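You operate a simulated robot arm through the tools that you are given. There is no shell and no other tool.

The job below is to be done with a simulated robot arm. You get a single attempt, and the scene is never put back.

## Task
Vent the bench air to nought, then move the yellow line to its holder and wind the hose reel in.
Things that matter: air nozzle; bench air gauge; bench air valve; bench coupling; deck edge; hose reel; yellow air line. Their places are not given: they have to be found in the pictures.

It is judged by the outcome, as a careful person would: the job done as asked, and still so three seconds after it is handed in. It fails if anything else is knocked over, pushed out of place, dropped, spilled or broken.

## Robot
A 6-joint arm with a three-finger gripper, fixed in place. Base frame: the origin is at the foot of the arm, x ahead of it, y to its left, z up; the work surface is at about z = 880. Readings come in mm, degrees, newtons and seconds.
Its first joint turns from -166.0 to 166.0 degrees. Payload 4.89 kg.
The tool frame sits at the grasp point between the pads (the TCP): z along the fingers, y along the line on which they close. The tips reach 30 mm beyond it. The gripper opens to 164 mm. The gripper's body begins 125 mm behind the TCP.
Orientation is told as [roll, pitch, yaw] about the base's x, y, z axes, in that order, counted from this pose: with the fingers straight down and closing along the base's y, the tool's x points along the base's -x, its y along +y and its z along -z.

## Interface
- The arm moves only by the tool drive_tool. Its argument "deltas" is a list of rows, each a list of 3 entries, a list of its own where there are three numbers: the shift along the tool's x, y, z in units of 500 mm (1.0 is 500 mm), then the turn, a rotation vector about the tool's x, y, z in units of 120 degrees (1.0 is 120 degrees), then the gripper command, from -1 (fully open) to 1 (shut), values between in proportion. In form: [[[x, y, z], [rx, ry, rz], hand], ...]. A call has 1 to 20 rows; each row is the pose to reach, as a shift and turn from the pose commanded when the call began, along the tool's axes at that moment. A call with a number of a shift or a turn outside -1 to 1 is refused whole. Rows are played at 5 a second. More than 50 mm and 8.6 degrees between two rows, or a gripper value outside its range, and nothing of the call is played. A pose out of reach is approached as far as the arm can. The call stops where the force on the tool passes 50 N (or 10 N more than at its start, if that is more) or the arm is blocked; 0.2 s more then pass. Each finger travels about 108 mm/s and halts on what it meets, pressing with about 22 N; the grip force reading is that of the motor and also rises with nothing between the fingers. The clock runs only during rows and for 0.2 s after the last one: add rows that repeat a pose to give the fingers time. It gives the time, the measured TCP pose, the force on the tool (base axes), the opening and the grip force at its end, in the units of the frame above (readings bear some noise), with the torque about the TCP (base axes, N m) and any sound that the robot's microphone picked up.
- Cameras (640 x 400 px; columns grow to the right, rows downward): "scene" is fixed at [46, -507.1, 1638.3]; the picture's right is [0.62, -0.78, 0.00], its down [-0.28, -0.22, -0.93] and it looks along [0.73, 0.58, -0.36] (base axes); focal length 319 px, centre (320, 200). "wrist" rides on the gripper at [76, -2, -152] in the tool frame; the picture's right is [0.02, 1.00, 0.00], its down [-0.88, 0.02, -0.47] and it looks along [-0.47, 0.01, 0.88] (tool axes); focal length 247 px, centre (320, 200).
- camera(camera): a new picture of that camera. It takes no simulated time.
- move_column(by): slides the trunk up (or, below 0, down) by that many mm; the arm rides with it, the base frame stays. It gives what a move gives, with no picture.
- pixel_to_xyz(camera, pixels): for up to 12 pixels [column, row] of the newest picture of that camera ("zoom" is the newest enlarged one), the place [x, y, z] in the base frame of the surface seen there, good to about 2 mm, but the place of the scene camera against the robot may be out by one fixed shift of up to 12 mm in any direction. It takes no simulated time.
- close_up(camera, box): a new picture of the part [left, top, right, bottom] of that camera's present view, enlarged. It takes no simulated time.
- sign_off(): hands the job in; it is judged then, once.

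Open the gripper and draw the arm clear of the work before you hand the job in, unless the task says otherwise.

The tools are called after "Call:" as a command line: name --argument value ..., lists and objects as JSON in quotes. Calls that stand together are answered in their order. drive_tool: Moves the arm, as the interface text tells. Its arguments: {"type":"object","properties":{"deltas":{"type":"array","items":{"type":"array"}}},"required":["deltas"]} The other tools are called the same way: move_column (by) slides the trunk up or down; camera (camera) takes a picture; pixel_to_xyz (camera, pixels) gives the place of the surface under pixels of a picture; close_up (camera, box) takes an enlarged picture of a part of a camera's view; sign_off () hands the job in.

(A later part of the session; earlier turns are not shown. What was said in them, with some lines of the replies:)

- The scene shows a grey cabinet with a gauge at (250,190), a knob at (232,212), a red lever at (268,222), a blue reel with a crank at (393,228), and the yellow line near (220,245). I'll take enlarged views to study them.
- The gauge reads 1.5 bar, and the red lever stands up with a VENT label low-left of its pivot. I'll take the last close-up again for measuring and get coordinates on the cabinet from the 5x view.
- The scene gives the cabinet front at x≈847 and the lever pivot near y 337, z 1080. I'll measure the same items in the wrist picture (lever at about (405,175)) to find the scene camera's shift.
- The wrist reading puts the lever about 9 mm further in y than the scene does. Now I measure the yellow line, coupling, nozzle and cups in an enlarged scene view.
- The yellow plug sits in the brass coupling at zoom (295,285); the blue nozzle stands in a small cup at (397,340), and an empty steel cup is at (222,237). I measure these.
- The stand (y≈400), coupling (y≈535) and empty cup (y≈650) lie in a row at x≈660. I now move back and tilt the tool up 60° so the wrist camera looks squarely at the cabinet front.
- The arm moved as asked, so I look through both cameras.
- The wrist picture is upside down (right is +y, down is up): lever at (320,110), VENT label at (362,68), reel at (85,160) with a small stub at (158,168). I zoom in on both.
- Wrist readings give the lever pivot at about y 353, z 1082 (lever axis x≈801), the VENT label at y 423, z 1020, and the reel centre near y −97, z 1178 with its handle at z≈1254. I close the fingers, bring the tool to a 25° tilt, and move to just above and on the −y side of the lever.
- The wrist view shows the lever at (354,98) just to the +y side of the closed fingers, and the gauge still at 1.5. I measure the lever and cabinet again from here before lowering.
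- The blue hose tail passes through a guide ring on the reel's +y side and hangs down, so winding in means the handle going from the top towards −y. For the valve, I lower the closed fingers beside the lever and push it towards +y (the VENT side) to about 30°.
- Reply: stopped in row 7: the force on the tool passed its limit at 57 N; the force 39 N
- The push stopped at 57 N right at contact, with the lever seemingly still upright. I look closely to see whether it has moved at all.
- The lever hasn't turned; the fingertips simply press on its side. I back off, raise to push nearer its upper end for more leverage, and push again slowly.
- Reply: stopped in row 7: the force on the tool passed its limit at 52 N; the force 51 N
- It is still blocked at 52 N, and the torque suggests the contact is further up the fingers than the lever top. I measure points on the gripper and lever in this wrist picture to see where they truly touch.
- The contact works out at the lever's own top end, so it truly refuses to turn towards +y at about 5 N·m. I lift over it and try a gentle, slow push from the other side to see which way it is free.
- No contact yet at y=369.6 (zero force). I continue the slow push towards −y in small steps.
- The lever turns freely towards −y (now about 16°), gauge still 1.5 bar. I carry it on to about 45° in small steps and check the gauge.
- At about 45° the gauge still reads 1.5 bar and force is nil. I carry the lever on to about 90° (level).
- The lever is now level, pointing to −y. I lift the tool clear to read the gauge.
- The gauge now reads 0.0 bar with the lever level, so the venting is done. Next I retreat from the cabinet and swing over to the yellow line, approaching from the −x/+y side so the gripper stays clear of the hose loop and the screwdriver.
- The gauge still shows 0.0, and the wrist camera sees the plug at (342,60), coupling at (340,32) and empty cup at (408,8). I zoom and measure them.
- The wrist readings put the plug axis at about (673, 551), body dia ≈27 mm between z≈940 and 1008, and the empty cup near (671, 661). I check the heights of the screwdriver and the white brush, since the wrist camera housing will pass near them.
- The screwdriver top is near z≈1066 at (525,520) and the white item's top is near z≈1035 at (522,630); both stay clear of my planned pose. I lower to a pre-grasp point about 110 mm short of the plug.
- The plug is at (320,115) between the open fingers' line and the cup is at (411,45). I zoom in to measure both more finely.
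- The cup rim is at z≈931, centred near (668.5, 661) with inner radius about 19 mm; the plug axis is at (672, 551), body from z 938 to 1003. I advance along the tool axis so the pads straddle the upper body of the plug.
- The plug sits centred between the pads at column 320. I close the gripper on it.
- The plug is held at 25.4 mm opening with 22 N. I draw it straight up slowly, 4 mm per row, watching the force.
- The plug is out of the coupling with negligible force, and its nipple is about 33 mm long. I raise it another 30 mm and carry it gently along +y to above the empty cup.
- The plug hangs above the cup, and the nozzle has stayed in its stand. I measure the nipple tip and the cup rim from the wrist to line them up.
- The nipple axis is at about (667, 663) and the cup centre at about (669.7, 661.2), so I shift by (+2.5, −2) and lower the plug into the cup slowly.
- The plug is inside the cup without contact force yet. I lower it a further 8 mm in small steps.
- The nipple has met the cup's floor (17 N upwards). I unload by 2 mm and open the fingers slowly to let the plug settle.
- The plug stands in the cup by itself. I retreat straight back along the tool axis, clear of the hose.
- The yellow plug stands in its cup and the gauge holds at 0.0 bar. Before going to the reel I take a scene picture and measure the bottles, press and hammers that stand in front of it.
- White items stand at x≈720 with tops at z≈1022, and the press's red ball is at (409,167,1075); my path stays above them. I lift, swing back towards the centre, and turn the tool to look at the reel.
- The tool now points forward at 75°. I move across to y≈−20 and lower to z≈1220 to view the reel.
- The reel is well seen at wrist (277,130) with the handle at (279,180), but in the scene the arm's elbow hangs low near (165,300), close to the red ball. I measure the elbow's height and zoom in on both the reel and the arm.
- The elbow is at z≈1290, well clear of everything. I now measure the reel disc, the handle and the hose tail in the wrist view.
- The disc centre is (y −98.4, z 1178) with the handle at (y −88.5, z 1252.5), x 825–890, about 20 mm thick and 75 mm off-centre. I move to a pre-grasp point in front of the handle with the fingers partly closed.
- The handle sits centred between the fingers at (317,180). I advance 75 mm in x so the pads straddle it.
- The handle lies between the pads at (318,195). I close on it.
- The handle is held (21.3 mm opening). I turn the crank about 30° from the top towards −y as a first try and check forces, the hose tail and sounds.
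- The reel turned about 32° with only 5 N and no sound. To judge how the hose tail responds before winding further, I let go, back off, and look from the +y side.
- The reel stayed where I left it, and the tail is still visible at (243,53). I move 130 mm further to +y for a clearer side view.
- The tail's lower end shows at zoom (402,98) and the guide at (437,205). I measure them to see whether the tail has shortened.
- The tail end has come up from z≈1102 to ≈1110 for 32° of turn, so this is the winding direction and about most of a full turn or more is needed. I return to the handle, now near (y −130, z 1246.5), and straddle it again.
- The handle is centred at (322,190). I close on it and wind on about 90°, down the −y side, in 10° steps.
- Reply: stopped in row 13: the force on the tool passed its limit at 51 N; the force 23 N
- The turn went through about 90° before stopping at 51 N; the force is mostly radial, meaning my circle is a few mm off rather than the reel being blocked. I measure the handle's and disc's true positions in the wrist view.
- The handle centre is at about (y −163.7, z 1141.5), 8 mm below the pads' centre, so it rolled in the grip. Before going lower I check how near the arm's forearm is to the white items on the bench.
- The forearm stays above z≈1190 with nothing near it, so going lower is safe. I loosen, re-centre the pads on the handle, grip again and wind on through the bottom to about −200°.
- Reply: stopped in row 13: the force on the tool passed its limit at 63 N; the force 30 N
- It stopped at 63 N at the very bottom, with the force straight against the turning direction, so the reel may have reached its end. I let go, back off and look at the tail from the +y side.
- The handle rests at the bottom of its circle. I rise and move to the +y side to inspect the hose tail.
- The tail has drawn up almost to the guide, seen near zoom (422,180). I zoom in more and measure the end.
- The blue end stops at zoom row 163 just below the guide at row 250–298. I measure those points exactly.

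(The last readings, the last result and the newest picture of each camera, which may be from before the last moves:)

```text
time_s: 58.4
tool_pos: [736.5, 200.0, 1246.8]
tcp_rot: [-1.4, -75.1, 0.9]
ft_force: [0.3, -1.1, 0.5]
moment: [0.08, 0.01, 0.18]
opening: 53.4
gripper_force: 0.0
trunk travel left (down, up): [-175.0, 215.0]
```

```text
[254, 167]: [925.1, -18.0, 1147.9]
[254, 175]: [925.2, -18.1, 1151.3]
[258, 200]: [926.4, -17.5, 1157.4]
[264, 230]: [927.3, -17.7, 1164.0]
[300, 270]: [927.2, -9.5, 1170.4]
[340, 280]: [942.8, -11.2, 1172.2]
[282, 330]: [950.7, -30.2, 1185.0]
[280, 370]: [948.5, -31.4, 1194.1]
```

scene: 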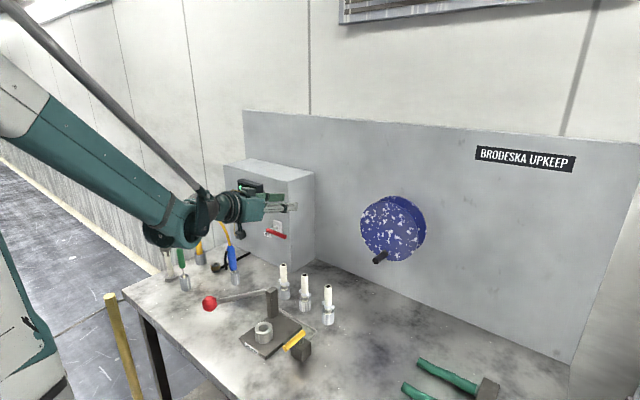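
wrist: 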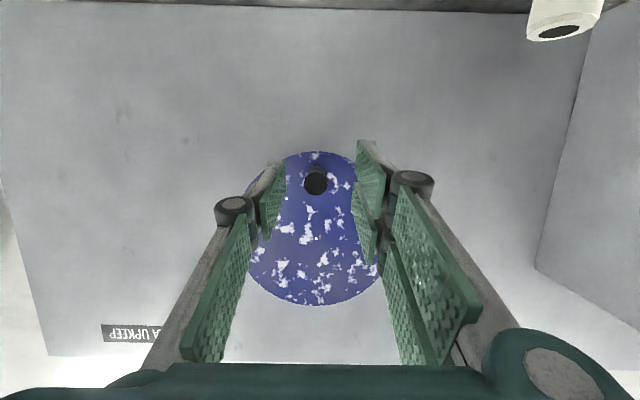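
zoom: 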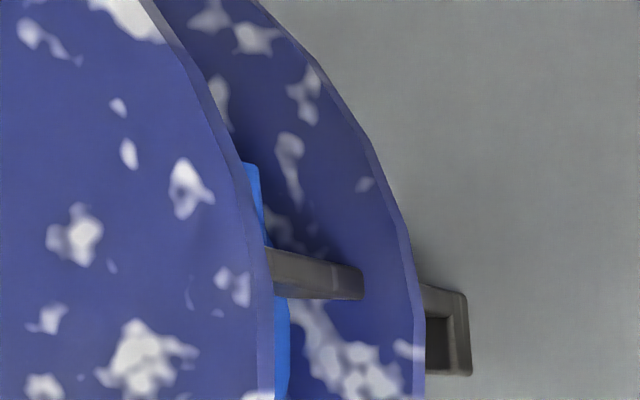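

The tail's end is at z≈1147, up 45 mm from 1102, with about 20 mm left below the guide. To tell whether the reel is truly at its stop, I go back to the handle at the bottom and straddle it.

Call:
drive_tool --deltas '[[[0, -0.0851, 0], [0, 0, 0], 0.35], [[0, -0.1703, 0], [0, 0, 0], 0.35], [[0, -0.2554, 0], [0, 0, 0], 0.35], [[0, -0.3406, 0], [0, 0, 0], 0.35], [[0, -0.4257, 0], [0, 0, 0], 0.35], [[0, -0.5109, 0], [0, 0, 0], 0.35], [[0, -0.596, 0], [0, 0, 0], 0.35], [[0.0659, -0.596, 0.0322], [0, 0, 0], 0.35], [[0.1319, -0.596, 0.0644], [0, 0, 0], 0.35], [[0.1978, -0.596, 0.0965], [0, 0, 0], 0.35], [[0.2637, -0.596, 0.1287], [0, 0, 0], 0.35], [[0.2637, -0.596, 0.1287], [0, 0, 0], 0.35]]'

Call:
camera --camera "wrist"

Call:
pixel_to_xyz --camera "wrist" --pixels '[[316, 181], [316, 175], [316, 188], [310, 181], [322, 181]]'

```text
time_s: 61.0
tool_pos: [762.5, -97.2, 1103.5]
tcp_rot: [-1.5, -74.9, 0.9]
ft_force: [-0.5, 0.2, 0.1]
moment: [0.02, -0.01, 0.03]
opening: 53.3
gripper_force: 0.1
trunk travel left (down, up): [-175.0, 215.0]
```

```text
taken
```

wrist: 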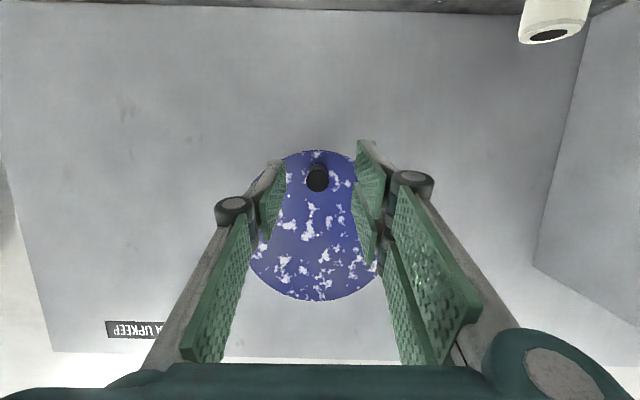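

```text
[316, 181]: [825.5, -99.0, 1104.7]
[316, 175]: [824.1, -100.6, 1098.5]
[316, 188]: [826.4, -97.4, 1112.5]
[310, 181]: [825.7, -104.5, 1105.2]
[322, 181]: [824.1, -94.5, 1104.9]
```

The handle is at (y −98.5, z 1102.7), i.e. 187° from the start. I advance, grip it centred, and try turning on towards +y very slowly, 2 mm per row.

Call:
drive_tool --deltas '[[[-0.0142, -0.001, 0.0528], [0, 0, 0], 0.4], [[-0.0283, -0.002, 0.1056], [0, 0, 0], 0.4], [[-0.0425, -0.002, 0.1584], [0, 0, 0], 0.4], [[-0.0425, -0.002, 0.1584], [0, 0, 0], 0.6], [[-0.0425, -0.002, 0.1584], [0, 0, 0], 0.8], [[-0.0425, -0.002, 0.1584], [0, 0, 0], 1], [[-0.0425, -0.002, 0.1584], [0, 0, 0], 1], [[-0.0425, 0.002, 0.1584], [0, 0, 0], 1], [[-0.0426, 0.006, 0.1584], [0, 0, 0], 1], [[-0.0427, 0.01, 0.1583], [0, 0, 0], 1], [[-0.0429, 0.014, 0.1583], [0, 0, 0], 1], [[-0.0432, 0.018, 0.1582], [0, 0, 0], 1], [[-0.0436, 0.022, 0.1581], [0, 0, 0], 1]]'

Call:
camera --camera "wrist"

```text
time_s: 63.1
tool_pos: [844.4, -99.9, 1104.8]
tcp_rot: [-1.6, -75.1, 0.7]
ft_force: [-3.2, -24.8, -6.0]
moment: [0.08, -0.06, -0.54]
opening: 21.6
gripper_force: 44.5
trunk travel left (down, up): [-175.0, 215.0]
stopped in row 10: the force on the tool passed its limit at 54 N (the readings are from after the stop); the commanded pose is now the measured one
```

```text
taken
```

wrist: 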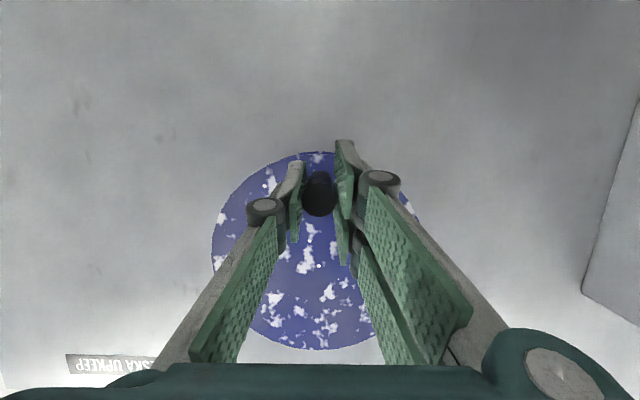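

The handle is held fast at the same place by a firm stop, so the reel is fully wound in. I open the fingers and draw back from the handle.

Call:
drive_tool --deltas '[[[0, 0, 0], [0, 0, 0], 0.75], [[0, 0, 0], [0, 0, 0], 0.6], [[0, 0, 0], [0, 0, 0], 0.35], [[0, 0, 0], [0, 0, 0], 0.35], [[0.0129, 0, -0.0483], [0, 0, 0], 0.35], [[0.0259, 0, -0.0966], [0, 0, 0], 0.35], [[0.0388, 0, -0.1449], [0, 0, 0], 0.35], [[-0.03, 0, -0.19], [0, 0, 0], 0.35], [[-0.1, 0, -0.24], [0, 0, 0], 0.35], [[-0.17, 0, -0.29], [0, 0, 0], 0.35], [[-0.24, 0, -0.34], [0, 0, 0], 0.35]]'

Call:
camera --camera "scene"

Call:
camera --camera "wrist"

```text
time_s: 65.5
tool_pos: [712.2, -95.5, 1264.7]
tcp_rot: [-1.9, -75.0, 1.0]
ft_force: [3.1, -0.4, -0.2]
moment: [0.01, 0.01, 0.05]
opening: 53.4
gripper_force: 0.1
trunk travel left (down, up): [-175.0, 215.0]
```

```text
taken
```

scene: 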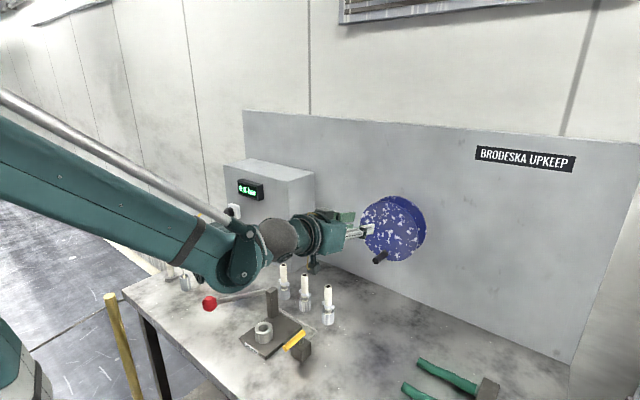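

```text
taken
```

wrist: 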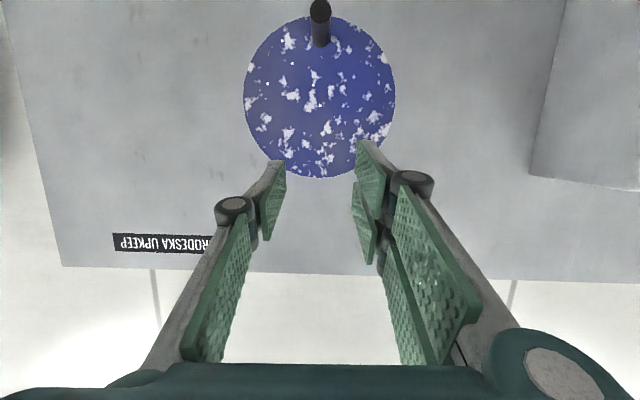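

The handle stays at the bottom of its circle. I withdraw the arm back and up, opening the gripper fully, then check everything.

Call:
drive_tool --deltas '[[[-0.0248, 0, -0.051], [0, 0, 0], 0], [[-0.0496, 0, -0.102], [0, 0, 0], -0.5], [[-0.0744, 0, -0.153], [0, 0.06, 0], -1], [[-0.0991, 0, -0.204], [0, 0.12, 0], -1], [[-0.1239, 0, -0.255], [0, 0.18, 0], -1], [[-0.1487, 0, -0.306], [0, 0.24, 0], -1], [[-0.1735, 0, -0.357], [0, 0.3, 0], -1], [[-0.24, 0, -0.38], [0, 0.35, 0], -1]]'

Call:
camera --camera "scene"

Call:
camera --camera "wrist"

Call:
close_up --camera "scene" --box '[150, 160, 310, 290]'

```text
time_s: 67.3
tool_pos: [557.7, -91.2, 1429.4]
tcp_rot: [-0.6, -33.0, -0.5]
ft_force: [-1.8, 0.5, -0.1]
moment: [-0.04, -0.12, -0.04]
opening: 164.1
gripper_force: 0.1
trunk travel left (down, up): [-175.0, 215.0]
```

```text
taken
```

scene: 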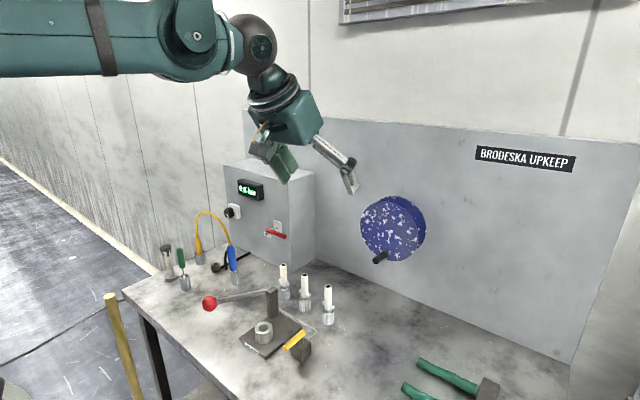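

```text
taken
```

wrist: 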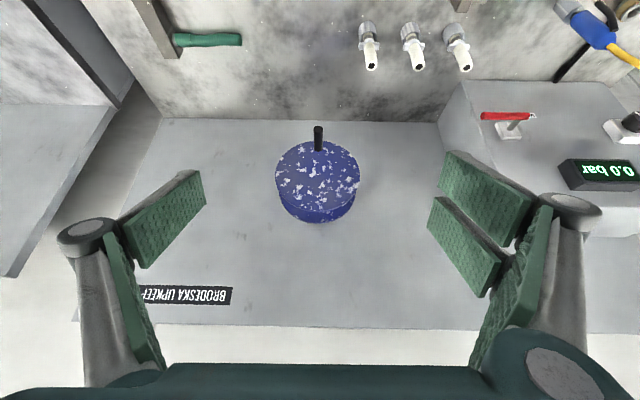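

```text
3.08 times, centred on (230, 225) of scene
```

zoom: 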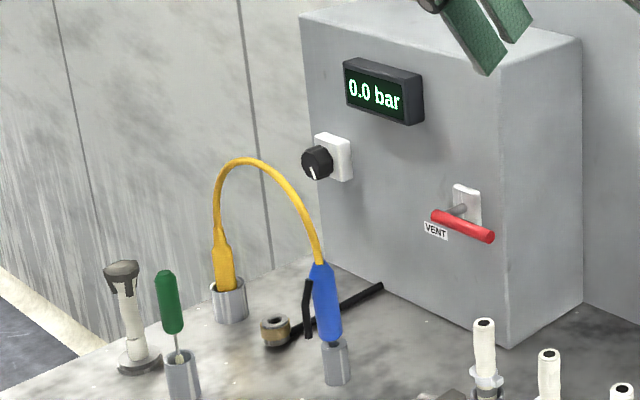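

The gauge reads 0.0, the yellow plug stands in its cup, and the handle is at the bottom. I do a last check of the handle position and the plug's seating before handing in.

Call:
close_up --camera "scene" --box '[340, 180, 450, 270]'

Call:
pixel_to_xyz --camera "wrist" --pixels '[[318, 128], [318, 140], [318, 147], [500, 116], [530, 116]]'

Call:
close_up --camera "scene" --box '[175, 200, 255, 290]'

```text
4.44 times, centred on (395, 225) of scene
```

zoom: 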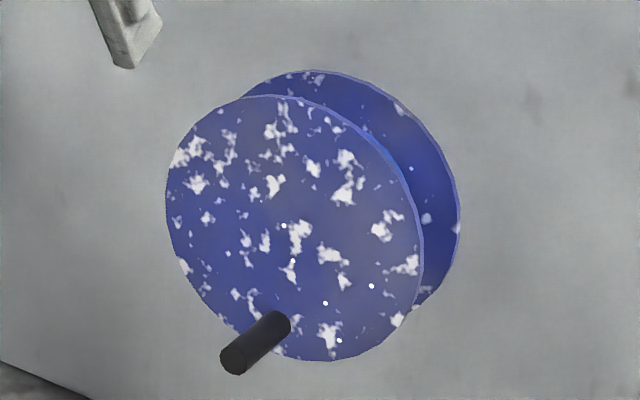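

```text
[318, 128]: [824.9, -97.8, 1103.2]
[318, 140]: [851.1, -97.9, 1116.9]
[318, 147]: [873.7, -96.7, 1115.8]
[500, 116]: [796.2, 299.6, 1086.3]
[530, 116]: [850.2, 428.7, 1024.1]
```

```text
4.44 times, centred on (215, 245) of scene
```

zoom: 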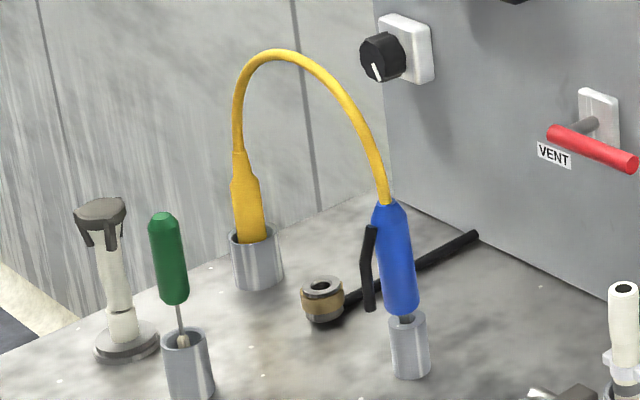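

All is as asked: the gauge reads 0.0 bar with the lever level, the yellow plug rests in its cup, and the reel's handle is at its wound-in stop (y −98, z 1103). The gripper is open and the arm is clear, so I hand the job in.

Call:
sign_off

```text
The job is handed in.
```

I've handed the job in with all three parts done. The last pictures show nothing else moved or knocked over.

- **Bench air:** the gauge reads 0.0 bar. I left the red lever level, in its vented position. It only turns away from the side with the VENT label. My first two pushes went towards the label and stopped at 57 N and 52 N without moving it.
- **Yellow line:** I pulled the plug out of the bench coupling after venting and stood it in the empty cup beside it, which I took to be its holder. It leans slightly but stands by itself. The air nozzle stayed in its stand.
- **Hose reel:** I wound it in about 187°, until the handle met a firm stop that it would not pass when I tried again at 54 N. About 20 mm of hose still hangs below the guide ring, which I took to be the fully wound position.

The gripper is open and the arm is clear of the bench.
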